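You operate a simulated robot arm through the tools that you are given. There is no shell and no other tool. Be economical: measure what you need, move in short steps, check, and stop when the job is done.

You are at the controls of a simulated robot arm. One attempt, no reset.

TASK
Pump sesame twice into each of the brown and green pots; lid them.
Fine: leave the green pot at the yellow marker.

Only the result counts: the job must be done as asked and must still hold three seconds after the hand-in. Knocking over, shifting, dropping, spilling or breaking anything else fails it. A push-on lid holds only when it is set on centred and level and pressed home; a screw cap is set on level and turned clockwise until tight.

THE ROBOT
A 6-joint arm with a two-finger parallel gripper, fixed in place. Base frame: the origin is at the foot of the arm, x ahead of it, y to its left, z up; the work surface is at about z = 760. Lengths are in mm, angles in rad, forces in N, time in s.
With the tool pointing down near the work surface it reaches from about 260 to 680 mm from the base axis. Its first joint turns from -1.152 to 1.152 rad. Payload 2.9 kg.
The tool frame sits at the grasp point between the pads (the TCP): z along the fingers, y along the line on which they close. The tips reach 30 mm beyond it. Largest opening 110 mm; finger width 20, thickness 10; the body of the gripper, 48 by 112 mm, starts 55 mm behind the TCP.
Orientation is told as [roll, pitch, yaw] about the base's x, y, z axes, in that order, counted from this pose: with the fingers straight down and closing along the base's y, the tool's x points along the base's -x, its y along +y and its z along -z.

THE INTERFACE
- The arm moves only by the tool send_rows. Its argument "steps" is a list of rows, each a list of 7 numbers: the shift along the base's x, y, z in mm, then the turn, a rotation vector about the base's x, y, z in rad, then the opening, from 0 (shut) to 1 (fully open). In form: [[x, y, z, wx, wy, wz, claw], ...]. A call has 1 to 8 rows; each row is the pose to reach, as a shift and turn from the pose commanded when the call began. Each row takes 0.2 s and may step no farther than 50 mm and 0.15 rad from the row before; otherwise, or with a gripper value out of range, the whole call is refused. A pose out of reach is approached as far as the arm can. The call stops where the force on the tool passes 40 N (or 10 N more than at its start, if that is more) or the arm is blocked; 0.2 s more then pass. Each finger travels about 108 mm/s and halts on what it meets, pressing with about 41 N; the grip force reading is that of the motor and also rises with nothing between the fingers. The clock runs only during rows and for 0.2 s after the last one: add rows that repeat a pose to give the fingers time. It gives the time, the measured TCP pose, the force on the tool (base axes), the opening and the grip force at its end, in the units of the frame above (readings bear some noise), with the torque about the TCP (base axes, N m) and any sound that the robot's microphone picked up.
- Cameras (640 x 400 px; columns grow to the right, rows downward): "scene" is fixed at [57.2, 436.4, 1372.3]; the picture's right is [-0.83, -0.55, 0.00], its down [-0.39, 0.59, -0.71] and it looks along [0.39, -0.59, -0.70] (base axes); focal length 360 px, centre (320, 200). "wrist" rides on the gripper at [72, 17, -103] in the tool frame; the picture's right is [-0.23, 0.97, 0.00], its down [-0.76, -0.18, -0.62] and it looks along [-0.61, -0.14, 0.78] (tool axes); focal length 222 px, centre (320, 200). There is no depth. A picture from a camera that has moved, and an enlarged one, comes with that camera's place and axes in the base frame and with its lens. The place of the scene camera against the robot may be out by one fixed shift of up to 12 mm in any direction.
- snapshot(camera): a new picture of that camera. The clock stands still meanwhile.
- zoom(camera, box): a new picture of the part [left, top, right, bottom] of that camera's present view, enlarged. The clock stands still meanwhile.
- job_done(): hands the job in; it is judged then, once.

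Work in short steps. Places have to be worked out from the pictures, the camera data and where the tool is seen: move nearer, look again, correct. Check each grasp and each placing, and mend what went wrong. You have 120 turns and 68 pictures in all, those below and enlarged ones among them. Open the gripper and draw the arm clear of the work before you hand the job in, unless the task says otherwise; then end with one line.

The tools are called after "Request:" as name(argument=value, ...) on one line, values as JSON. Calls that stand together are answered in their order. send_rows: Moves the arm, as the interface text tells. Its arguments: {"type":"object","properties":{"steps":{"type":"array","items":{"type":"array","items":{"type":"number"}}}},"required":["steps"]} The other tools are called the same way: snapshot (camera) takes a picture; zoom (camera, box) takes an enlarged picture of a part of a camera's view; job_done () hands the job in.

At the start:

```text
clock: 0.0
position: [419.0, 236.3, 1115.0]
tcp_rot: [0.001, 0.0, 0.001]
wrist_force: [-0.6, 0.1, 0.0]
ft_torque: [0.01, -0.01, 0.02]
opening: 110.2
gripper_force: 0.1
```

scene: 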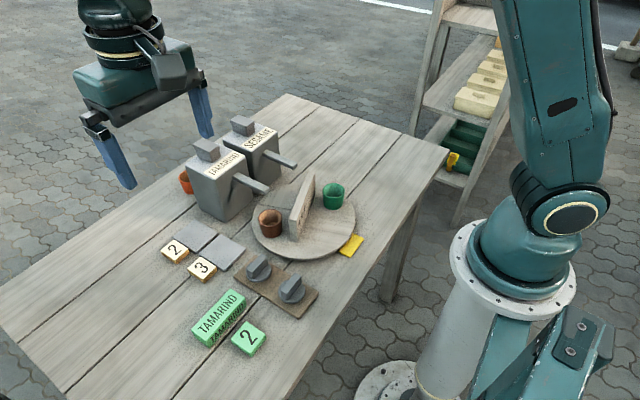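
wrist: 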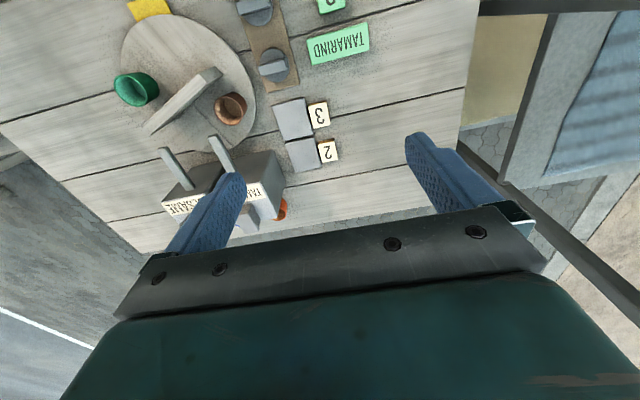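

I'll start with enlarged views to understand the objects.

Request:
zoom(camera="scene", box=[160, 100, 380, 240])

Request:
zoom(camera="scene", box=[150, 210, 370, 360])

Request:
zoom(camera="wrist", box=[80, 0, 400, 240])

```text
2.86 times, centred on (270, 170) of scene
camera zoom: at [57.2, 436.4, 1372.3], right [-0.83, -0.55, 0.0], down [-0.39, 0.59, -0.71], along [0.39, -0.59, -0.7], focal length 1029 px, centre (463, 286)
```

zoom: 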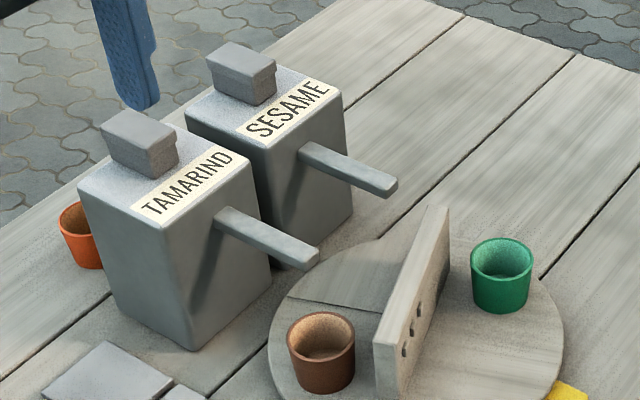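

```text
2.67 times, centred on (260, 285) of scene
camera zoom: at [57.2, 436.4, 1372.3], right [-0.83, -0.55, 0.0], down [-0.39, 0.59, -0.71], along [0.39, -0.59, -0.7], focal length 960 px, centre (480, -27)
```

zoom: 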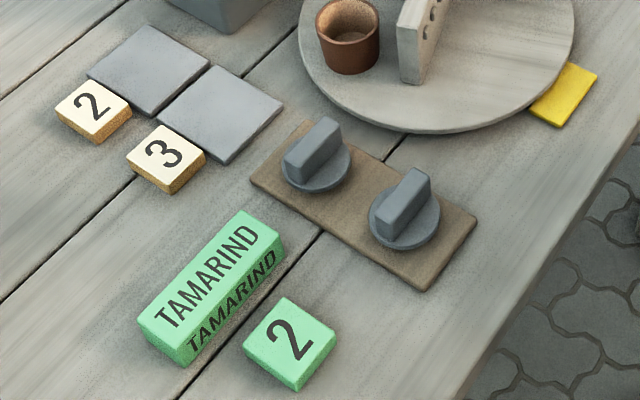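

```text
1.67 times, centred on (240, 120) of wrist
camera zoom: at [347.6, 250.8, 1216.7], right [0.23, 0.97, 0.0], down [0.76, -0.18, 0.62], along [0.61, -0.14, -0.78], focal length 370 px, centre (453, 333)
```

zoom: 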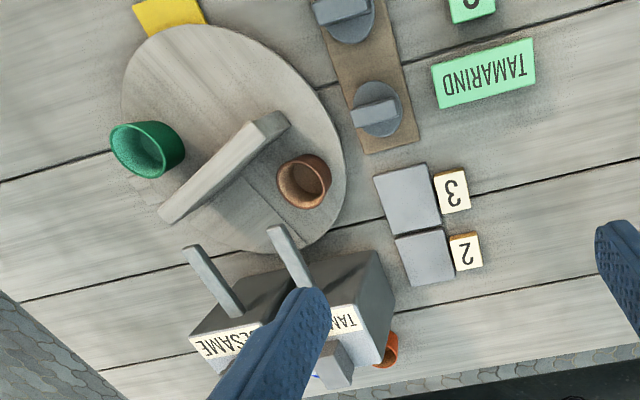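

The turntable centre looks to be about (388,1), with the pots opposite each other at r≈78. The sesame stick tip is near (458,-64,850). I'll move back and over the table for a frontal wrist view.

Request:
send_rows(steps=[[-20, -40, 0, 0, 0, 0, 1], [-40, -80, 0, 0, 0, 0, 1], [-60, -120, -20, 0, 0, 0, 1], [-75, -160, -45, 0, 0, 0, 1], [-90, -200, -70, 0, 0, 0, 1], [-100, -236, -95, 0, 0, 0, 1], [-110, -236, -115, 0, 0, 0, 1], [-110, -236, -115, 0, 0, 0, 1]])

Request:
snapshot(camera="wrist")

```text
clock: 1.8
position: [308.2, -0.4, 997.3]
tcp_rot: [0.001, -0.001, 0.001]
wrist_force: [0.5, 0.0, -0.2]
ft_torque: [0.03, -0.02, -0.01]
opening: 109.7
gripper_force: 0.0
```

```text
62 pictures are left
camera wrist: at [236.9, 14.4, 1100.5], right [0.23, 0.97, 0.0], down [0.76, -0.18, 0.62], along [0.61, -0.14, -0.78], focal length 222 px, centre (320, 200)
```

wrist: 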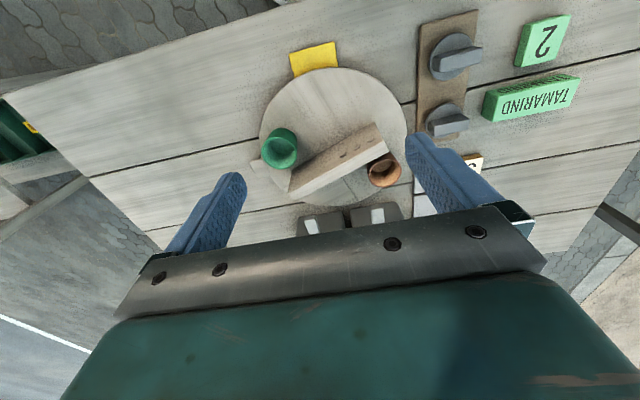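

The view is upside down and the gripper hides what is ahead, so I'll move forward and to the side to see the dispensers.

Request:
send_rows(steps=[[35, 20, 20, 0, 0, 0, 1], [70, 40, 35, 0, 0, 0, 1], [105, 60, 40, 0, 0, 0, 1], [140, 80, 40, 0, 0, 0, 1], [170, 100, 40, 0, 0, 0, 1], [190, 110, 40, 0, 0, 0, 1], [190, 110, 40, 0, 0, 0, 1]])

Request:
snapshot(camera="wrist")

```text
clock: 3.4
position: [497.7, 112.6, 1038.0]
tcp_rot: [0.0, 0.0, 0.001]
wrist_force: [-0.8, -0.8, -1.2]
ft_torque: [0.03, -0.03, -0.02]
opening: 109.9
gripper_force: 0.1
```

```text
61 pictures are left
camera wrist: at [426.4, 126.8, 1141.0], right [0.23, 0.97, 0.0], down [0.76, -0.18, 0.62], along [0.61, -0.14, -0.78], focal length 222 px, centre (320, 200)
```

wrist: 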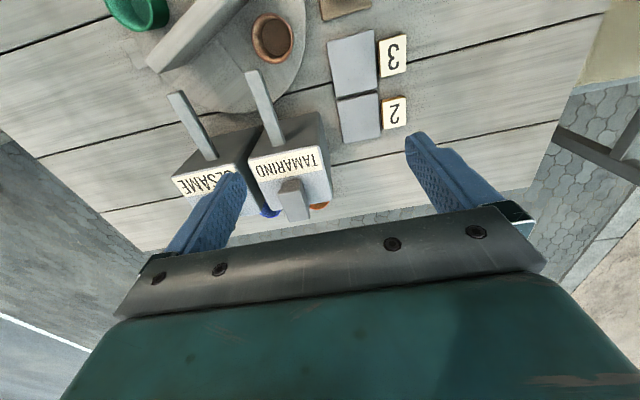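

Request:
zoom(camera="wrist", box=[90, 0, 390, 230])

```text
1.74 times, centred on (240, 115) of wrist
camera zoom: at [426.4, 126.8, 1141.0], right [0.23, 0.97, 0.0], down [0.76, -0.18, 0.62], along [0.61, -0.14, -0.78], focal length 386 px, centre (459, 348)
```

zoom: 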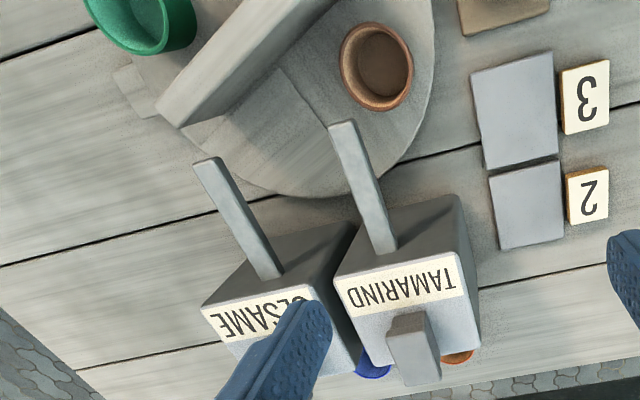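

I'll yaw the gripper −90° to get a side view of the dispensers, which gives a better baseline.

Request:
send_rows(steps=[[-6, -7, 0, 0, 0, -0.145, 1], [-12, -14, 0, 0, 0, -0.29, 1], [-18, -20, 0, 0, 0, -0.435, 1], [-24, -26, 0, 0, 0, -0.58, 1], [-30, -32, 0, 0, 0, -0.725, 1], [-36, -38, 0, 0, 0, -0.87, 1], [-42, -44, 0, 0, 0, -1.015, 1], [-48, -50, 0, 0, 0, -1.16, 1]])

Request:
send_rows(steps=[[0, 0, 0, 0, 0, -0.14, 1], [0, 0, 0, 0, 0, -0.28, 1], [0, 0, 0, 0, 0, -0.411, 1], [0, 0, 0, 0, 0, -0.411, 1]])

Request:
snapshot(camera="wrist")

```text
clock: 5.2
position: [450.9, 60.6, 1038.5]
tcp_rot: [-0.002, -0.001, -1.162]
wrist_force: [-0.2, -0.2, 0.3]
ft_torque: [0.02, 0.05, 0.0]
opening: 110.1
gripper_force: 0.0
```

```text
clock: 6.2
position: [451.7, 58.9, 1040.2]
tcp_rot: [-0.001, 0.0, -1.573]
wrist_force: [0.8, 0.2, -0.6]
ft_torque: [0.02, 0.0, -0.02]
opening: 109.9
gripper_force: 0.0
```

```text
59 pictures are left
camera wrist: at [468.8, 130.1, 1142.2], right [0.97, -0.23, 0.0], down [-0.18, -0.76, 0.62], along [-0.14, -0.61, -0.78], focal length 222 px, centre (320, 200)
```

wrist: 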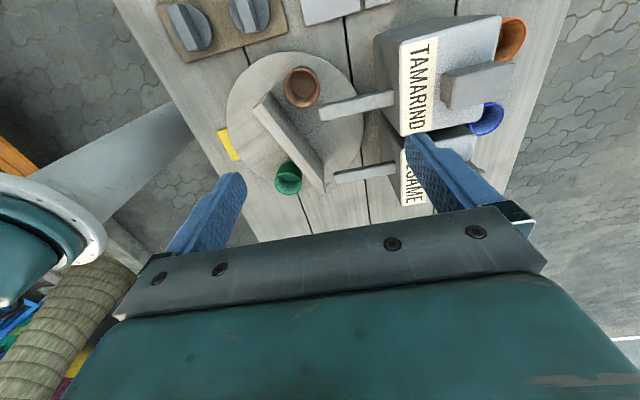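

Request:
zoom(camera="wrist", box=[200, 0, 540, 220])

```text
1.82 times, centred on (370, 110) of wrist
camera zoom: at [468.8, 130.1, 1142.2], right [0.97, -0.23, 0.0], down [-0.18, -0.76, 0.62], along [-0.14, -0.61, -0.78], focal length 404 px, centre (229, 364)
```

zoom: 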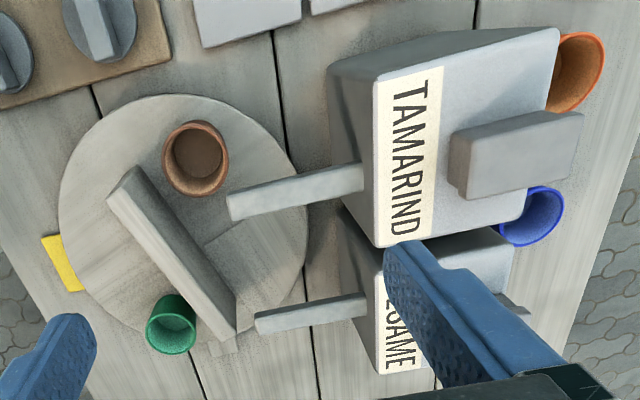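

The picture is now clear: the turntable centre is about (398,3), the divider runs at about −27°, the sesame spout tip is around (450,−50,864), and the yellow marker is at about 180° on the rim. The plan is to grip the divider and turn the table. I'll move above the centre, aligned with the divider.

Request:
send_rows(steps=[[-7, -7, -5, 0, 0, 0.1375, 0.6], [-14, -14, -10, 0, 0, 0.275, 0.45], [-21, -21, -20, 0, 0, 0.4125, 0.45], [-28, -28, -30, 0, 0, 0.55, 0.45], [-35, -35, -40, 0, 0, 0.6875, 0.45], [-42, -42, -60, 0, 0, 0.825, 0.45], [-49, -49, -80, 0, 0, 0.9625, 0.45], [-54, -56, -100, 0, 0, 1.1, 0.45]])

Request:
snapshot(camera="wrist")

Request:
zoom(camera="scene", box=[160, 80, 400, 280])

```text
clock: 8.0
position: [397.0, 3.9, 940.1]
tcp_rot: [-0.001, 0.0, -0.469]
wrist_force: [-0.3, -0.7, 0.1]
ft_torque: [0.04, 0.01, 0.02]
opening: 49.4
gripper_force: 0.1
```

```text
57 pictures are left
camera wrist: at [340.7, 49.9, 1042.0], right [0.64, 0.77, 0.0], down [0.6, -0.5, 0.62], along [0.48, -0.4, -0.78], focal length 222 px, centre (320, 200)
```

wrist: 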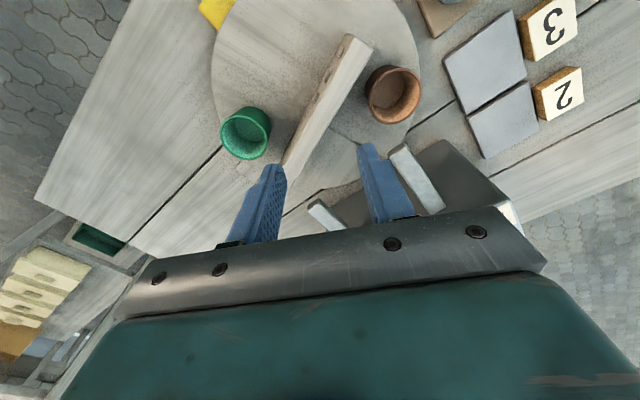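

```text
2.00 times, centred on (280, 180) of scene
camera zoom: at [57.2, 436.4, 1372.3], right [-0.83, -0.55, 0.0], down [-0.39, 0.59, -0.71], along [0.39, -0.59, -0.7], focal length 720 px, centre (400, 240)
```

zoom: 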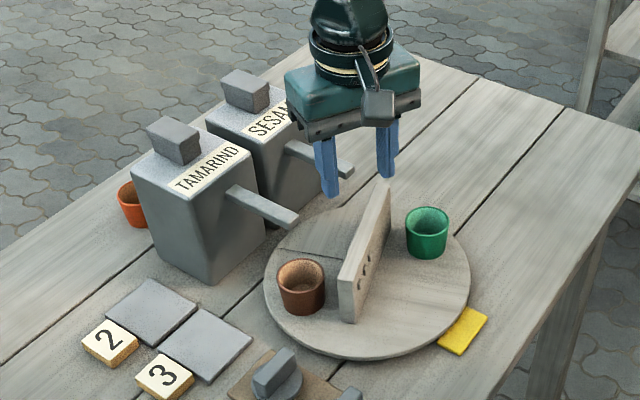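

Request:
zoom(camera="wrist", box=[200, 0, 460, 220])

```text
1.82 times, centred on (330, 110) of wrist
camera zoom: at [340.7, 49.9, 1042.0], right [0.64, 0.77, 0.0], down [0.6, -0.5, 0.62], along [0.48, -0.4, -0.78], focal length 404 px, centre (302, 364)
```

zoom: 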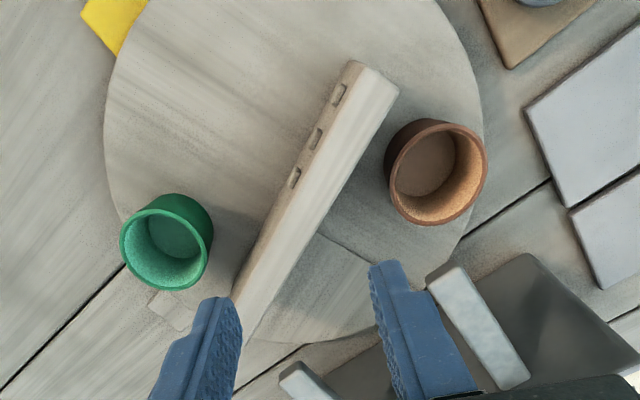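

Better measurement: the divider runs at 110°/−70°, centred near (395,−2), 19 mm thick with its top at about z 830. The sesame spout is at about −40°, brown at 64°, green at −116°. I'll align to yaw −1.22 and descend in stages.

Request:
send_rows(steps=[[-1, -2, 0, 0, 0, -0.15, 0.45], [-2, -4, 0, 0, 0, -0.3, 0.45], [-2, -5, 0, 0, 0, -0.45, 0.45], [-2, -5, 0, 0, 0, -0.6, 0.45], [-2, -5, 0, 0, 0, -0.75, 0.45], [-2, -5, -40, 0, 0, -0.75, 0.45], [-2, -5, -65, 0, 0, -0.75, 0.45]])

Request:
zoom(camera="wrist", box=[200, 0, 460, 220])

```text
clock: 9.6
position: [397.0, 1.4, 874.4]
tcp_rot: [0.0, -0.001, -1.221]
wrist_force: [0.2, -0.8, 0.4]
ft_torque: [0.0, -0.01, 0.01]
opening: 49.6
gripper_force: 0.0
```

```text
1.82 times, centred on (330, 110) of wrist
camera zoom: at [388.3, 72.5, 976.9], right [0.99, 0.12, 0.0], down [0.09, -0.78, 0.62], along [0.07, -0.62, -0.78], focal length 404 px, centre (302, 364)
```

zoom: 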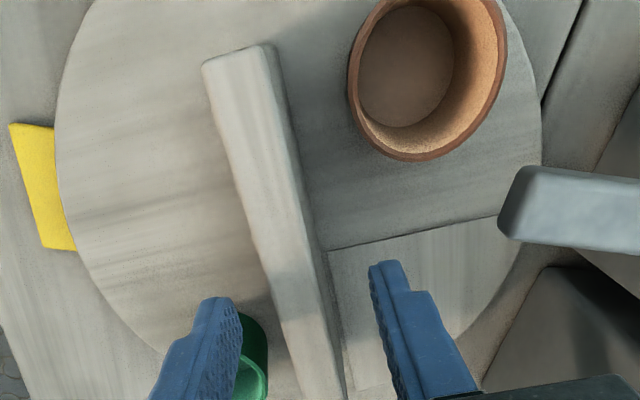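

The divider lies about 5 mm to the −x side of the axis and at 107.5°. I'll correct, lower to z≈815 and grip.

Request:
send_rows(steps=[[-5, 0, 0, 0, 0, -0.045, 0.45], [-5, 0, -30, 0, 0, -0.045, 0.45], [-5, 0, -50, 0, 0, -0.045, 0.45], [-5, 0, -59, 0, 0, -0.045, 0.45], [-5, 0, -59, 0, 0, -0.045, 0.45]])

Request:
send_rows(steps=[[0, 0, 0, 0, 0, 0, 0.3], [0, 0, 0, 0, 0, 0, 0.1], [0, 0, 0, 0, 0, 0, 0.1], [0, 0, 0, 0, 0, 0, 0.1]])

Request:
zoom(camera="scene", box=[160, 80, 400, 280])

```text
clock: 10.8
position: [391.1, -0.2, 815.0]
tcp_rot: [0.0, 0.001, -1.266]
wrist_force: [0.7, -0.5, -0.4]
ft_torque: [-0.02, -0.01, 0.02]
opening: 49.5
gripper_force: 0.1
```

```text
clock: 11.8
position: [393.7, -1.9, 815.6]
tcp_rot: [0.006, -0.001, -1.266]
wrist_force: [20.6, 5.3, -3.5]
ft_torque: [-0.42, 0.58, 0.03]
opening: 21.5
gripper_force: 10.6
```

```text
2.00 times, centred on (280, 180) of scene
camera zoom: at [57.7, 436.5, 1372.3], right [-0.83, -0.55, 0.0], down [-0.39, 0.59, -0.71], along [0.39, -0.59, -0.7], focal length 720 px, centre (400, 240)
```

zoom: 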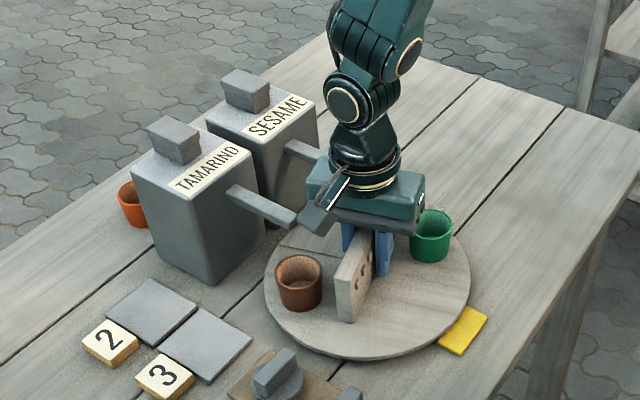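

The grip is on the 21 mm divider with a side force of +20 N in x, so the command is about 2–3 mm short. I'll relieve it.

Request:
send_rows(steps=[[2, 0.7, 0, 0, 0, 0, 0.1], [2.5, 1, 0, 0, 0, 0, 0.1], [2.5, 1, 0, 0, 0, 0, 0.1]])

```text
clock: 12.6
position: [395.0, -0.2, 816.4]
tcp_rot: [0.002, -0.001, -1.268]
wrist_force: [18.2, -0.1, -1.0]
ft_torque: [0.19, 0.51, 0.01]
opening: 19.7
gripper_force: 8.5
```

Request:
send_rows(steps=[[1.5, 0.3, 0, 0, 0, 0, 0.05], [1.5, 0.3, 0, 0, 0, 0, 0.05], [1.5, 0.3, 0, 0, 0, 0, 0.05]])

```text
clock: 13.4
position: [395.4, -1.1, 816.6]
tcp_rot: [0.0, -0.002, -1.267]
wrist_force: [11.5, -8.5, 3.4]
ft_torque: [0.6, -0.03, -0.04]
opening: 17.9
gripper_force: 44.8
```

Now it's gripped firmly (17.9 mm, 45 N). Trial rotation of −0.3 rad.

Request:
send_rows(steps=[[0, 0, 0, 0, 0, -0.1, 0.05], [0, 0, 0, 0, 0, -0.2, 0.05], [0, 0, 0, 0, 0, -0.3, 0.05]])

Request:
snapshot(camera="scene")

```text
clock: 14.2
position: [396.1, -0.2, 816.1]
tcp_rot: [0.002, -0.003, -1.569]
wrist_force: [9.4, -13.5, 16.1]
ft_torque: [0.32, 0.69, 0.03]
opening: 17.8
gripper_force: 45.3
```

```text
52 pictures are left
```

scene: 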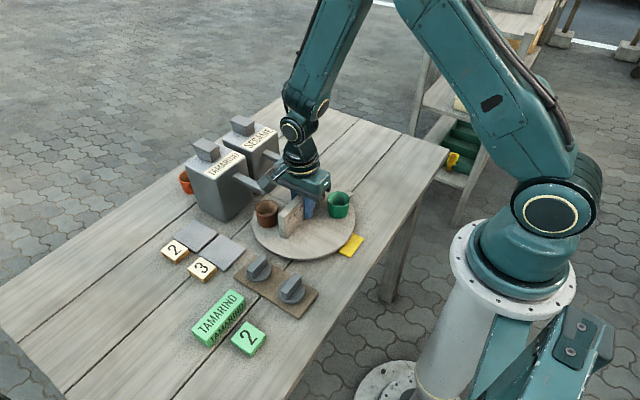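

The turntable turns with the divider. I'll continue.

Request:
send_rows(steps=[[0, 0, 0, 0, 0, -0.13, 0.05], [0, 0, 0, 0, 0, -0.26, 0.05], [0, 0, 0, 0, 0, -0.39, 0.05], [0, 0, 0, 0, 0, -0.52, 0.05], [0, 0, 0, 0, 0, -0.65, 0.05], [0, 0, 0, 0, 0, -0.78, 0.05], [0, 0, 0, 0, 0, -0.91, 0.05], [0, 0, 0, 0, 0, -1.04, 0.05]])

Request:
send_rows(steps=[[0, 0, 0, 0, 0, -0.13, 0.05], [0, 0, 0, 0, 0, -0.26, 0.05], [0, 0, 0, 0, 0, -0.39, 0.05], [0, 0, 0, 0, 0, -0.47, 0.05], [0, 0, 0, 0, 0, -0.47, 0.05]])

Request:
zoom(camera="scene", box=[160, 80, 400, 280])

```text
clock: 16.0
position: [394.6, 1.1, 816.1]
tcp_rot: [0.001, 0.003, -2.609]
wrist_force: [8.8, -14.1, 25.1]
ft_torque: [0.4, 0.89, 0.02]
opening: 17.9
gripper_force: 45.4
```

```text
clock: 17.0
position: [395.0, -0.5, 815.7]
tcp_rot: [-0.022, 0.007, -3.019]
wrist_force: [0.3, 9.9, -1.5]
ft_torque: [-3.05, -0.12, -0.07]
opening: 19.0
gripper_force: 44.8
out of reach, approached as far as the arm can: row 4
stopped in row 4: the force on the tool passed its limit at 58 N (the readings are from after the stop); the commanded pose is now the measured one
```

```text
2.00 times, centred on (280, 180) of scene
camera zoom: at [57.2, 436.7, 1372.2], right [-0.83, -0.55, 0.0], down [-0.39, 0.59, -0.71], along [0.39, -0.59, -0.7], focal length 720 px, centre (400, 240)
```

zoom: 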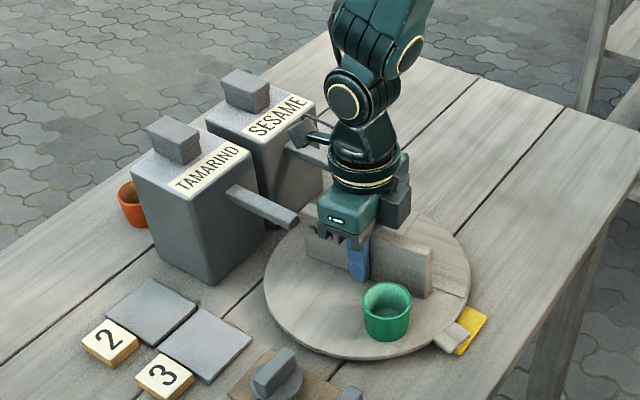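

The wrist limit is at about −3.02 rad, so the table turned −100° in total and brown should be near −37°. I'll release, rise and check alignment with the sesame spout.

Request:
send_rows(steps=[[0, 0, 0, 0, 0, 0.03, 0.05], [0, 0, 0, 0, 0, 0.03, 0.4], [0, 0, 0, 0, 0, 0.03, 0.4], [0, 0, 0, 0, 0, 0.03, 0.4], [0, 0, 40, 0, 0, 0.03, 0.4], [0, 0, 85, 0, 0, 0.03, 0.4], [0, 0, 130, 0, 0, 0.1, 0.4]])

Request:
snapshot(camera="wrist")

Request:
zoom(camera="scene", box=[160, 80, 400, 280])

```text
clock: 18.6
position: [396.0, -1.6, 946.5]
tcp_rot: [-0.025, 0.004, -2.92]
wrist_force: [0.2, -0.3, 0.2]
ft_torque: [0.01, -0.02, -0.02]
opening: 44.0
gripper_force: 0.2
```

```text
50 pictures are left
camera wrist: at [470.7, -6.4, 1048.5], right [-0.01, -1.0, -0.02], down [-0.78, -0.01, 0.62], along [-0.62, 0.02, -0.78], focal length 222 px, centre (320, 200)
```

wrist: 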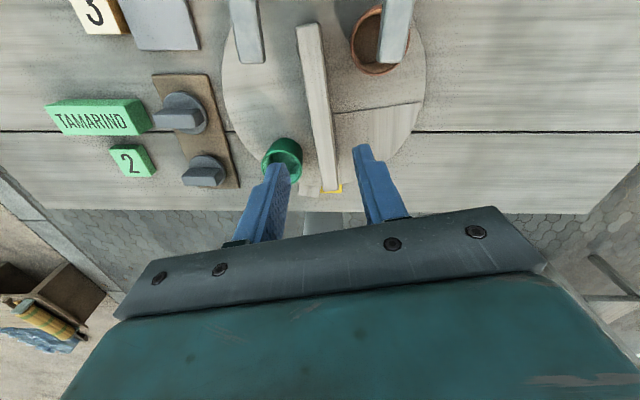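

```text
2.00 times, centred on (280, 180) of scene
camera zoom: at [57.2, 436.4, 1372.3], right [-0.83, -0.55, 0.0], down [-0.39, 0.59, -0.71], along [0.39, -0.59, -0.7], focal length 720 px, centre (400, 240)
```

zoom: 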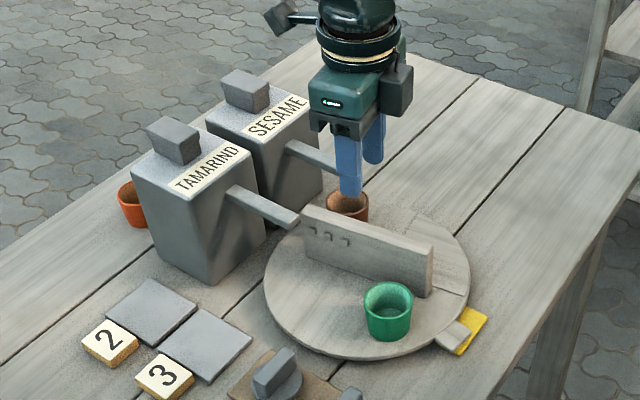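

Request:
zoom(camera="wrist", box=[210, 0, 440, 160])

```text
2.50 times, centred on (325, 80) of wrist
camera zoom: at [470.7, -6.4, 1048.5], right [-0.01, -1.0, -0.02], down [-0.78, -0.01, 0.62], along [-0.62, 0.02, -0.78], focal length 555 px, centre (308, 500)
```

zoom: 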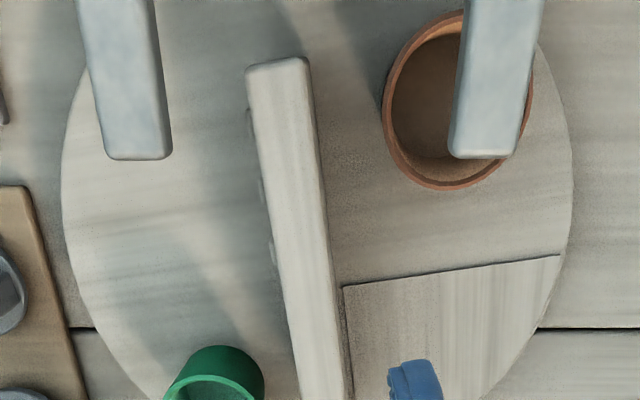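

Brown's rim is centred at about (459,−50), right under the sesame spout (tip at 448). I'll level the tool, rise, and go over the sesame pump head for a look (estimated (592,−48,935)).

Request:
send_rows(steps=[[0, 0, 40, -0.0253, -0.0016, 0, 0.4], [15, 0, 80, -0.0253, -0.0016, 0, 0.4], [50, -10, 100, -0.0253, -0.0016, 0, 0.4], [90, -20, 110, -0.0253, -0.0016, 0, 0.2], [130, -30, 110, -0.0253, -0.0016, 0, 0.2]])

Request:
send_rows(steps=[[0, 0, 0, 0, 0, 0.15, 0.3], [0, 0, 0, 0, 0, 0.3, 0.3], [0, 0, 0, 0, 0, 0.45, 0.3], [0, 0, 0, 0, 0, 0.6, 0.3], [0, 0, 0, 0, 0, 0.75, 0.3], [20, -5, 0, 0, 0, 0.9, 0.3], [40, -10, 0, 0, 0, 1.05, 0.3], [60, -16, 0, 0, 0, 1.2, 0.3]])

Request:
snapshot(camera="wrist")

```text
clock: 19.8
position: [524.0, -28.9, 1055.2]
tcp_rot: [0.001, 0.002, -2.922]
wrist_force: [-0.2, 0.4, 0.2]
ft_torque: [0.02, -0.02, -0.01]
opening: 22.0
gripper_force: 0.1
```

```text
clock: 21.6
position: [585.8, -46.6, 1055.7]
tcp_rot: [0.002, 0.001, -1.719]
wrist_force: [0.1, -0.2, -0.3]
ft_torque: [-0.02, -0.02, 0.02]
opening: 32.9
gripper_force: 0.0
```

```text
47 pictures are left
camera wrist: at [614.1, 19.9, 1158.4], right [0.93, -0.37, 0.0], down [-0.29, -0.73, 0.62], along [-0.23, -0.58, -0.78], focal length 222 px, centre (320, 200)
```

wrist: 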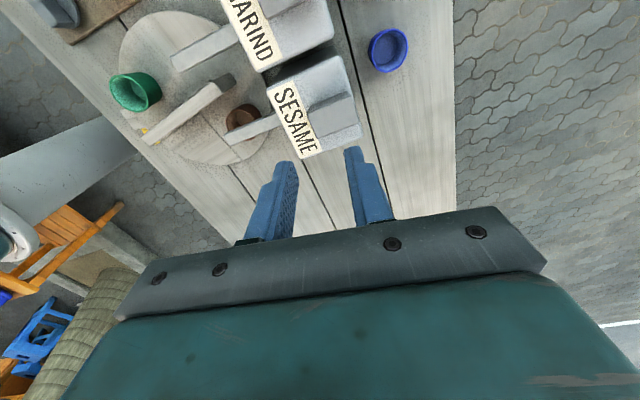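

Request:
zoom(camera="wrist", box=[220, 0, 420, 180])

Request:
zoom(camera="scene", box=[180, 60, 300, 150])

```text
2.22 times, centred on (320, 90) of wrist
camera zoom: at [614.1, 19.9, 1158.4], right [0.93, -0.37, 0.0], down [-0.29, -0.73, 0.62], along [-0.23, -0.58, -0.78], focal length 494 px, centre (320, 444)
```

zoom: 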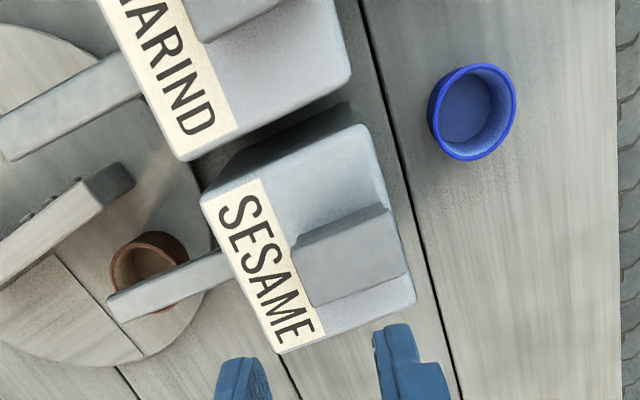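

```text
4.44 times, centred on (240, 105) of scene
camera zoom: at [57.2, 436.4, 1372.3], right [-0.83, -0.55, 0.0], down [-0.39, 0.59, -0.71], along [0.39, -0.59, -0.7], focal length 1600 px, centre (676, 622)
```

zoom: 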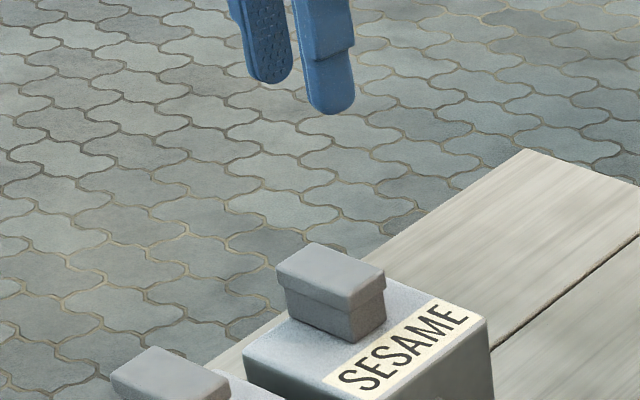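

The sesame head top centre is about (599,−53,937). I'll close the fingers, centre above it, and descend to tips ≈ 8 mm above.

Request:
send_rows(steps=[[6, -3, 0, 0, 0, 0, 0], [13, -6, -10, 0, 0, 0, 0], [13, -6, -40, 0, 0, 0, 0], [13, -6, -70, 0, 0, 0, 0], [13, -6, -78, 0, 0, 0, 0], [13, -6, -78, 0, 0, 0, 0]])

Request:
zoom(camera="scene", box=[180, 60, 300, 150])

Request:
zoom(camera="wrist", box=[220, 60, 420, 240])

```text
clock: 23.0
position: [599.0, -52.5, 976.3]
tcp_rot: [0.002, 0.002, -1.721]
wrist_force: [0.2, -0.6, 0.4]
ft_torque: [-0.01, 0.02, 0.01]
opening: 0.3
gripper_force: 37.6
```

```text
4.44 times, centred on (240, 105) of scene
camera zoom: at [57.2, 436.4, 1372.3], right [-0.83, -0.55, 0.0], down [-0.39, 0.59, -0.71], along [0.39, -0.59, -0.7], focal length 1600 px, centre (676, 622)
```

zoom: 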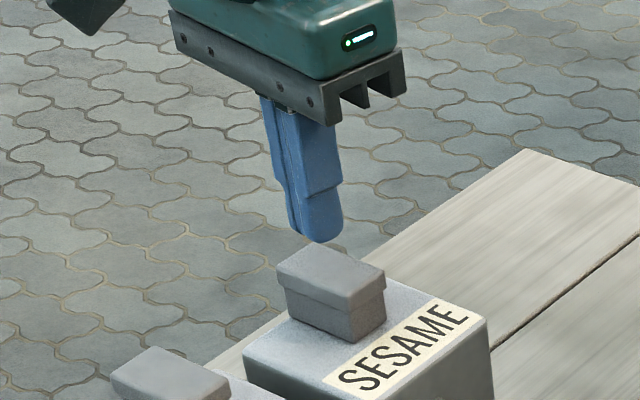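

```text
2.22 times, centred on (320, 150) of wrist
camera zoom: at [626.7, 14.3, 1079.0], right [0.93, -0.37, 0.0], down [-0.29, -0.73, 0.62], along [-0.23, -0.58, -0.78], focal length 494 px, centre (320, 311)
```

zoom: 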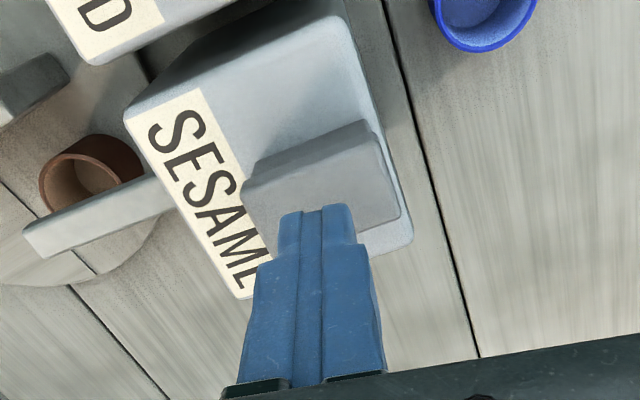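

Tips are above the head. Pressing down slowly.

Request:
send_rows(steps=[[0, 0, -6, 0, 0, 0, 0], [0, 0, -12, 0, 0, 0, 0], [0, 0, -16, 0, 0, 0, 0], [0, 0, -20, 0, 0, 0, 0], [0, 0, -24, 0, 0, 0, 0]])

```text
clock: 24.2
position: [597.9, -52.7, 953.7]
tcp_rot: [0.003, 0.002, -1.721]
wrist_force: [0.8, 0.3, 1.4]
ft_torque: [0.0, -0.02, -0.01]
opening: 0.2
gripper_force: 37.8
```

Request:
zoom(camera="scene", box=[180, 60, 300, 150])

```text
4.44 times, centred on (240, 105) of scene
camera zoom: at [57.2, 436.4, 1372.3], right [-0.83, -0.55, 0.0], down [-0.39, 0.59, -0.71], along [0.39, -0.59, -0.7], focal length 1600 px, centre (676, 622)
```

zoom: 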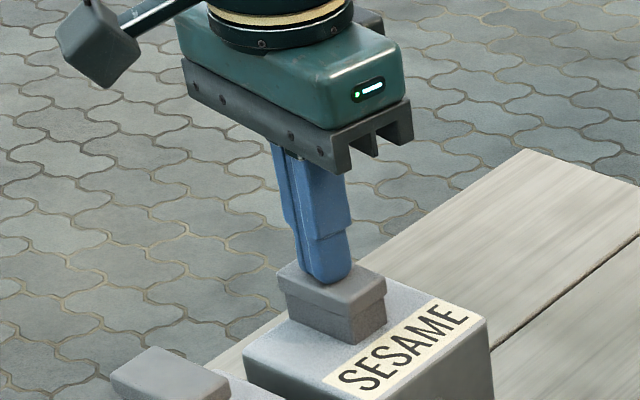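

Request:
send_rows(steps=[[0, 0, -3, 0, 0, 0, 0], [0, 0, -6, 0, 0, 0, 0], [0, 0, -9, 0, 0, 0, 0]])

```text
clock: 25.0
position: [598.4, -52.3, 944.5]
tcp_rot: [0.002, 0.002, -1.721]
wrist_force: [1.7, 0.3, 3.9]
ft_torque: [-0.05, -0.07, 0.0]
opening: 0.0
gripper_force: 37.7
```

The spring is being compressed (3.9 N). Continuing down.

Request:
send_rows(steps=[[0, 0, -2, 0, 0, 0, 0], [0, 0, -4, 0, 0, 0, 0], [0, 0, -6, 0, 0, 0, 0], [0, 0, -8, 0, 0, 0, 0]])

Request:
zoom(camera="scene", box=[180, 60, 340, 180])

```text
clock: 26.0
position: [597.3, -52.7, 938.1]
tcp_rot: [0.004, -0.001, -1.72]
wrist_force: [-9.8, 2.1, 27.8]
ft_torque: [0.0, 0.32, 0.13]
opening: 0.0
gripper_force: 37.8
```

```text
3.33 times, centred on (260, 120) of scene
camera zoom: at [56.5, 436.5, 1372.3], right [-0.83, -0.55, 0.0], down [-0.39, 0.59, -0.71], along [0.39, -0.59, -0.7], focal length 1200 px, centre (520, 467)
```

zoom: 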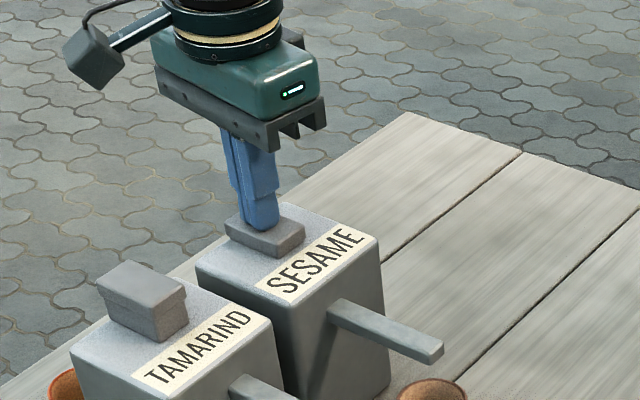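

The head is bottomed (28 N, TCP 938). I'll release upward and check the pot.

Request:
send_rows(steps=[[0, 0, 6, 0, 0, 0, 0], [0, 0, 14, 0, 0, 0, 0], [0, 0, 26, 0, 0, 0, 0], [0, 0, 34, 0, 0, 0, 0], [0, 0, 34, 0, 0, 0, 0]])

Request:
zoom(camera="scene", box=[180, 60, 340, 230])

Request:
zoom(camera="wrist", box=[180, 40, 340, 240])

```text
clock: 27.2
position: [597.6, -54.0, 971.0]
tcp_rot: [0.002, 0.003, -1.721]
wrist_force: [-0.5, -0.2, -0.7]
ft_torque: [-0.04, 0.0, -0.01]
opening: 0.0
gripper_force: 37.9
```

```text
2.35 times, centred on (260, 145) of scene
camera zoom: at [57.2, 436.4, 1372.3], right [-0.83, -0.55, 0.0], down [-0.39, 0.59, -0.71], along [0.39, -0.59, -0.7], focal length 847 px, centre (461, 329)
```

zoom: 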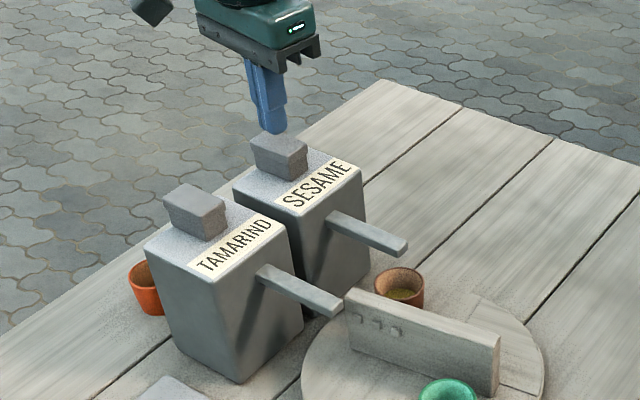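

```text
2.00 times, centred on (260, 140) of wrist
camera zoom: at [625.4, 14.1, 1072.7], right [0.93, -0.37, 0.0], down [-0.29, -0.73, 0.62], along [-0.23, -0.58, -0.78], focal length 444 px, centre (440, 320)
```

zoom: 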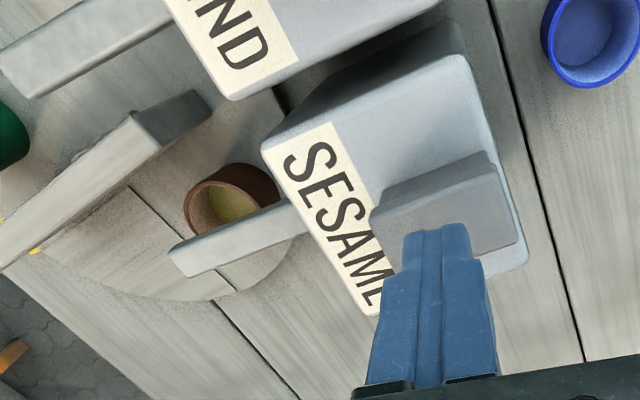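

The brown pot now holds yellow contents and the head has returned. Second stroke, same depth.

Request:
send_rows(steps=[[0, 0, -12, 0, 0, 0, 0], [0, 0, -20, 0, 0, 0, 0], [0, 0, -26, 0, 0, 0, 0], [0, 0, -30, 0, 0, 0, 0], [0, 0, -33, 0, 0, 0, 0], [0, 0, -35, 0, 0, 0, 0]])

Request:
send_rows(steps=[[0, 0, 8, 0, 0, 0, 0], [0, 0, 18, 0, 0, 0, 0], [0, 0, 34, 0, 0, 0, 0], [0, 0, 80, 0, 0, 0, 0], [0, 0, 115, 0, 0, 0, 0]])

Request:
zoom(camera="scene", box=[180, 60, 340, 230])

```text
clock: 28.6
position: [597.5, -52.6, 939.5]
tcp_rot: [0.004, 0.002, -1.721]
wrist_force: [-15.6, 0.0, 31.0]
ft_torque: [-0.04, 0.48, -0.06]
opening: 0.0
gripper_force: 37.7
```

```text
clock: 29.8
position: [598.0, -50.7, 1050.6]
tcp_rot: [0.001, 0.0, -1.72]
wrist_force: [-0.5, -0.5, 0.6]
ft_torque: [0.02, 0.0, 0.02]
opening: 0.1
gripper_force: 37.7
```

```text
2.35 times, centred on (260, 145) of scene
camera zoom: at [57.2, 436.4, 1372.3], right [-0.83, -0.55, 0.0], down [-0.39, 0.59, -0.71], along [0.39, -0.59, -0.7], focal length 847 px, centre (461, 329)
```

zoom: 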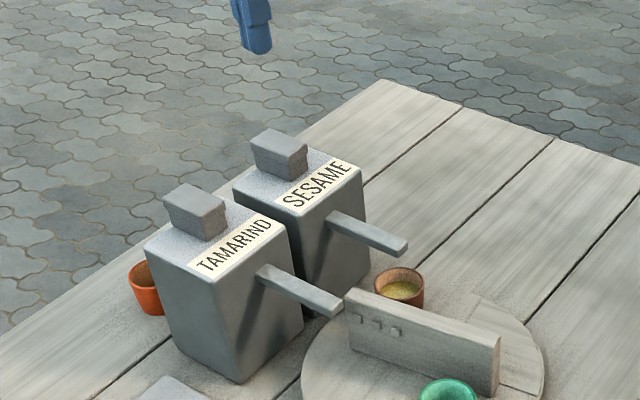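

Brown's level rose, so it has its two strokes. I'll return above the turntable centre and yaw to −2.98 to grip the divider again.

Request:
send_rows(steps=[[-40, 10, 0, 0, 0, -0.14, 0.2], [-80, 20, 0, 0, 0, -0.28, 0.45], [-120, 30, -10, 0, 0, -0.42, 0.45], [-160, 40, -20, 0, 0, -0.56, 0.45], [-190, 50, -50, 0, 0, -0.7, 0.45], [-203, 52, -80, 0, 0, -0.84, 0.45], [-203, 52, -100, 0, 0, -0.98, 0.45], [-203, 52, -120, 0, 0, -1.12, 0.45]])

Request:
send_rows(steps=[[0, 0, 0, 0, 0, -0.14, 0.45], [0, 0, -30, 0, 0, -0.14, 0.45], [0, 0, -50, 0, 0, -0.14, 0.45]])

Request:
zoom(camera="wrist", box=[210, 0, 440, 220])

```text
clock: 31.6
position: [395.3, -0.8, 929.4]
tcp_rot: [0.002, 0.001, -2.843]
wrist_force: [-0.2, 0.5, 0.6]
ft_torque: [-0.03, -0.01, -0.02]
opening: 49.6
gripper_force: 0.0
```

```text
clock: 32.4
position: [394.9, -0.9, 882.5]
tcp_rot: [0.002, 0.0, -2.982]
wrist_force: [-0.5, -0.1, -0.6]
ft_torque: [0.02, -0.03, -0.04]
opening: 49.7
gripper_force: 0.1
```

```text
1.82 times, centred on (325, 110) of wrist
camera zoom: at [469.2, -9.1, 983.7], right [-0.07, -1.0, 0.0], down [-0.78, 0.06, 0.62], along [-0.62, 0.04, -0.78], focal length 404 px, centre (311, 364)
```

zoom: 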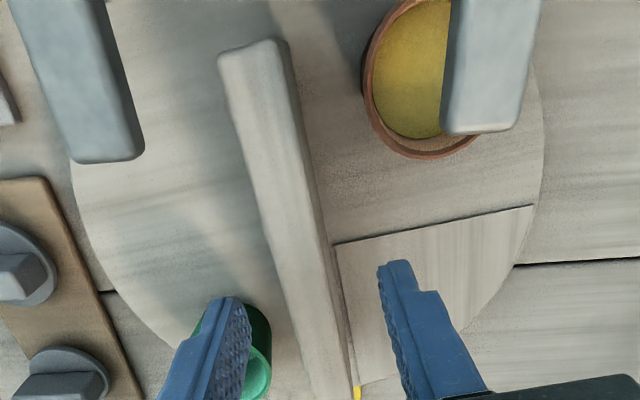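

Aligned. Descend and grip (small +1.5 mm y correction).

Request:
send_rows(steps=[[0, 1.5, -30, 0, 0, 0, 0.45], [0, 1.5, -55, 0, 0, 0, 0.45], [0, 1.5, -66, 0, 0, 0, 0.45], [0, 1.5, -66, 0, 0, 0, 0.25], [0, 1.5, -66, 0, 0, 0, 0.05], [0, 1.5, -66, 0, 0, 0, 0.05], [0, 1.5, -66, 0, 0, 0, 0.05]])

```text
clock: 34.0
position: [395.0, -0.6, 816.2]
tcp_rot: [0.002, 0.001, -2.979]
wrist_force: [3.4, -3.3, -7.6]
ft_torque: [1.25, 0.42, 0.01]
opening: 17.9
gripper_force: 45.3
```

Well gripped with low forces. Rotating +π in smooth steps.

Request:
send_rows(steps=[[0, 0, 0, 0, 0, 0.08, 0.05], [0, 0, 0, 0, 0, 0.2, 0.05], [0, 0, 0, 0, 0, 0.32, 0.05], [0, 0, 0, 0, 0, 0.44, 0.05], [0, 0, 0, 0, 0, 0.56, 0.05], [0, 0, 0, 0, 0, 0.68, 0.05], [0, 0, 0, 0, 0, 0.8, 0.05], [0, 0, 0, 0, 0, 0.9, 0.05]])

Request:
send_rows(steps=[[0, 0, 0, 0, 0, 0.08, 0.05], [0, 0, 0, 0, 0, 0.2, 0.05], [0, 0, 0, 0, 0, 0.32, 0.05], [0, 0, 0, 0, 0, 0.44, 0.05], [0, 0, 0, 0, 0, 0.56, 0.05], [0, 0, 0, 0, 0, 0.68, 0.05], [0, 0, 0, 0, 0, 0.8, 0.05], [0, 0, 0, 0, 0, 0.9, 0.05]])

```text
clock: 35.9
position: [394.8, -0.9, 815.9]
tcp_rot: [0.001, 0.001, -2.079]
wrist_force: [-0.1, -3.3, 4.5]
ft_torque: [0.97, 1.0, -0.03]
opening: 18.3
gripper_force: 45.4
stopped in row 8: the force on the tool passed its limit at 41 N (the readings are from after the stop); the commanded pose is now the measured one
```

```text
clock: 37.7
position: [395.9, 0.6, 815.1]
tcp_rot: [0.001, 0.001, -1.18]
wrist_force: [-6.1, -2.0, 13.5]
ft_torque: [0.02, 1.46, -0.05]
opening: 18.1
gripper_force: 45.2
```

Request:
send_rows(steps=[[0, 0, 0, 0, 0, 0.08, 0.05], [0, 0, 0, 0, 0, 0.2, 0.05], [0, 0, 0, 0, 0, 0.32, 0.05], [0, 0, 0, 0, 0, 0.44, 0.05], [0, 0, 0, 0, 0, 0.56, 0.05], [0, 0, 0, 0, 0, 0.68, 0.05], [0, 0, 0, 0, 0, 0.8, 0.05], [0, 0, 0, 0, 0, 0.9, 0.05]])

Request:
zoom(camera="scene", box=[160, 80, 400, 280])

```text
clock: 39.5
position: [396.1, -0.3, 813.8]
tcp_rot: [0.002, 0.001, -0.278]
wrist_force: [-2.5, -1.8, -7.0]
ft_torque: [-1.9, -1.24, -0.04]
opening: 17.9
gripper_force: 45.1
```

```text
2.00 times, centred on (280, 180) of scene
camera zoom: at [57.2, 436.4, 1372.3], right [-0.83, -0.55, 0.0], down [-0.39, 0.59, -0.71], along [0.39, -0.59, -0.7], focal length 720 px, centre (400, 240)
```

zoom: 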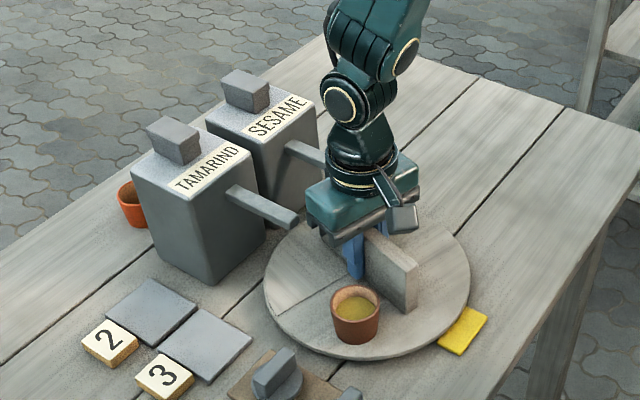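

Request:
send_rows(steps=[[0, 0, 0, 0, 0, 0.1, 0.05], [0, 0, 0, 0, 0, 0.22, 0.05], [0, 0, 0, 0, 0, 0.34, 0.05], [0, 0, 0, 0, 0, 0.44, 0.05], [0, 0, 0, 0, 0, 0.44, 0.05]])

Request:
send_rows(steps=[[0, 0, 0, 0, 0, 0, 0.4], [0, 0, 0, 0, 0, 0, 0.4], [0, 0, 0, 0, 0, 0, 0.4], [0, 0, 40, 0, 0, 0, 0.4], [0, 0, 90, 0, 0, 0, 0.4], [0, 0, 130, 0, 0, 0, 0.4]])

Request:
snapshot(camera="wrist")

Request:
zoom(camera="scene", box=[160, 80, 400, 280])

```text
clock: 40.7
position: [395.0, 0.7, 815.8]
tcp_rot: [0.004, 0.003, 0.164]
wrist_force: [-6.7, 2.4, 10.5]
ft_torque: [-1.83, -0.96, 0.01]
opening: 18.1
gripper_force: 45.0
```

```text
clock: 42.1
position: [396.0, 1.9, 943.3]
tcp_rot: [0.003, 0.004, 0.16]
wrist_force: [0.6, -0.1, -0.6]
ft_torque: [0.07, 0.0, 0.03]
opening: 44.3
gripper_force: 0.1
```

```text
35 pictures are left
camera wrist: at [322.1, 3.8, 1046.8], right [0.07, 1.0, 0.0], down [0.78, -0.06, 0.62], along [0.62, -0.04, -0.78], focal length 222 px, centre (320, 200)
```

wrist: 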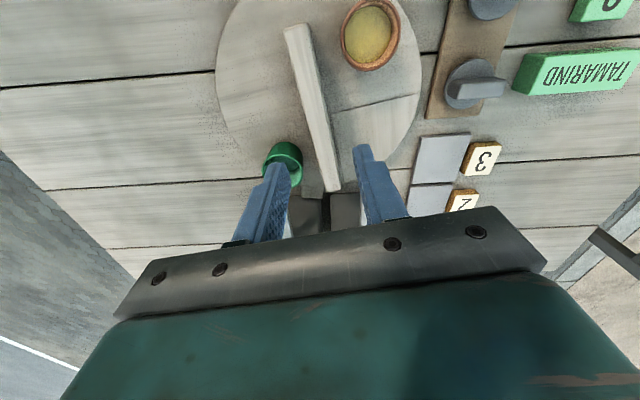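

```text
2.00 times, centred on (280, 180) of scene
camera zoom: at [57.2, 436.4, 1372.3], right [-0.83, -0.55, 0.0], down [-0.39, 0.59, -0.71], along [0.39, -0.59, -0.7], focal length 720 px, centre (400, 240)
```

zoom: 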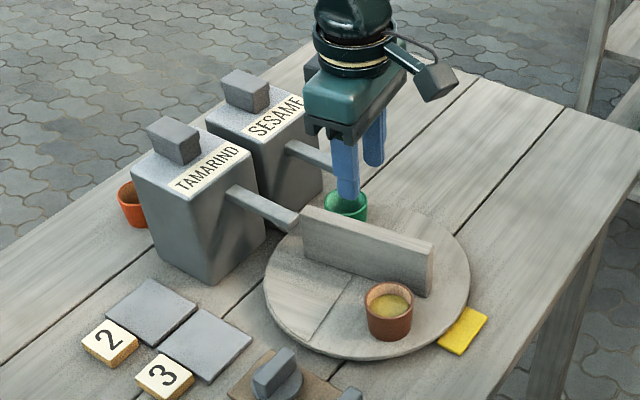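

Green is now under the sesame spout, and brown (filled) is at about (331.5,49). I'll go over the sesame head and pump twice again.

Request:
send_rows(steps=[[0, 0, 45, 0, 0, 0, 0.2], [30, -8, 80, 0, 0, 0, 0], [75, -20, 95, 0, 0, 0, 0], [120, -32, 95, 0, 0, 0, 0], [165, -44, 95, 0, 0, 0, 0], [202.5, -54.5, 80, 0, 0, 0, 0], [202.5, -54.5, 40, 0, 0, 0, 0], [202.5, -54.5, 30, 0, 0, 0, 0]])

Request:
zoom(camera="scene", box=[180, 60, 340, 230])

```text
clock: 43.9
position: [597.9, -54.2, 975.6]
tcp_rot: [0.005, 0.001, 0.16]
wrist_force: [0.0, 0.5, 1.0]
ft_torque: [0.0, 0.01, 0.0]
opening: 0.0
gripper_force: 37.4
```

```text
2.35 times, centred on (260, 145) of scene
camera zoom: at [57.2, 436.4, 1372.3], right [-0.83, -0.55, 0.0], down [-0.39, 0.59, -0.71], along [0.39, -0.59, -0.7], focal length 847 px, centre (461, 329)
```

zoom: 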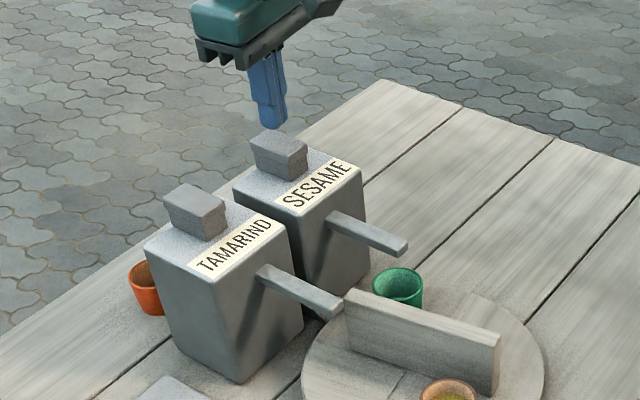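

In position over the head, with the green pot under the spout. First stroke.

Request:
send_rows(steps=[[0, 0, -12, 0, 0, 0, 0], [0, 0, -20, 0, 0, 0, 0], [0, 0, -26, 0, 0, 0, 0], [0, 0, -31, 0, 0, 0, 0], [0, 0, -35, 0, 0, 0, 0], [0, 0, -38, 0, 0, 0, 0]])

Request:
send_rows(steps=[[0, 0, 8, 0, 0, 0, 0], [0, 0, 18, 0, 0, 0, 0], [0, 0, 34, 0, 0, 0, 0], [0, 0, 34, 0, 0, 0, 0]])

Request:
zoom(camera="scene", box=[180, 60, 340, 230])

```text
clock: 45.3
position: [598.0, -54.8, 939.8]
tcp_rot: [0.0, -0.002, 0.161]
wrist_force: [-6.1, 0.4, 21.3]
ft_torque: [-0.05, 0.26, 0.09]
opening: 0.1
gripper_force: 37.7
```

```text
clock: 46.3
position: [597.1, -54.0, 970.8]
tcp_rot: [0.006, 0.004, 0.16]
wrist_force: [0.2, 0.5, -0.8]
ft_torque: [0.01, -0.01, -0.01]
opening: 0.1
gripper_force: 37.6
```

```text
2.35 times, centred on (260, 145) of scene
camera zoom: at [57.2, 436.4, 1372.3], right [-0.83, -0.55, 0.0], down [-0.39, 0.59, -0.71], along [0.39, -0.59, -0.7], focal length 847 px, centre (461, 329)
```

zoom: 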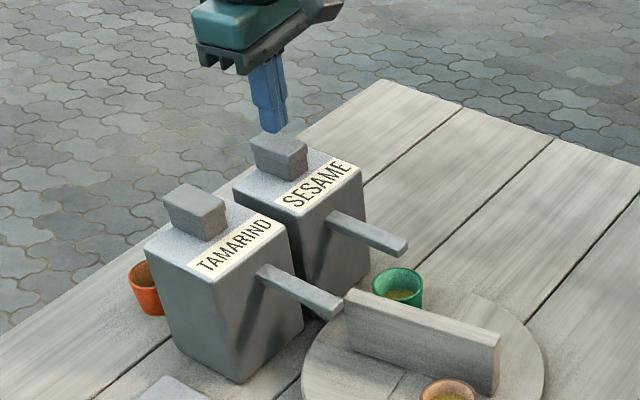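

The first stroke landed in green. Second stroke.

Request:
send_rows(steps=[[0, 0, -12, 0, 0, 0, 0], [0, 0, -20, 0, 0, 0, 0], [0, 0, -26, 0, 0, 0, 0], [0, 0, -30, 0, 0, 0, 0], [0, 0, -33, 0, 0, 0, 0], [0, 0, -35, 0, 0, 0, 0]])

Request:
send_rows(steps=[[0, 0, 8, 0, 0, 0, 0], [0, 0, 18, 0, 0, 0, 0], [0, 0, 34, 0, 0, 0, 0], [0, 0, 80, 0, 0, 0, 0], [0, 0, 115, 0, 0, 0, 0]])

Request:
zoom(camera="scene", box=[180, 60, 340, 230])

```text
clock: 47.7
position: [597.9, -54.9, 939.2]
tcp_rot: [0.001, -0.004, 0.158]
wrist_force: [-8.9, -3.5, 29.6]
ft_torque: [-0.07, 0.37, 0.0]
opening: 0.0
gripper_force: 38.0
```

```text
clock: 48.9
position: [595.6, -54.3, 1050.8]
tcp_rot: [0.004, 0.001, 0.161]
wrist_force: [0.5, -0.6, -0.2]
ft_torque: [0.02, -0.03, 0.02]
opening: 0.0
gripper_force: 37.6
```

```text
2.35 times, centred on (260, 145) of scene
camera zoom: at [57.2, 436.4, 1372.3], right [-0.83, -0.55, 0.0], down [-0.39, 0.59, -0.71], along [0.39, -0.59, -0.7], focal length 847 px, centre (461, 329)
```

zoom: 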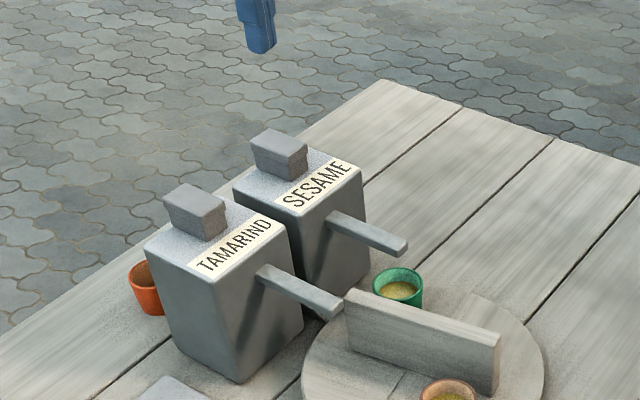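

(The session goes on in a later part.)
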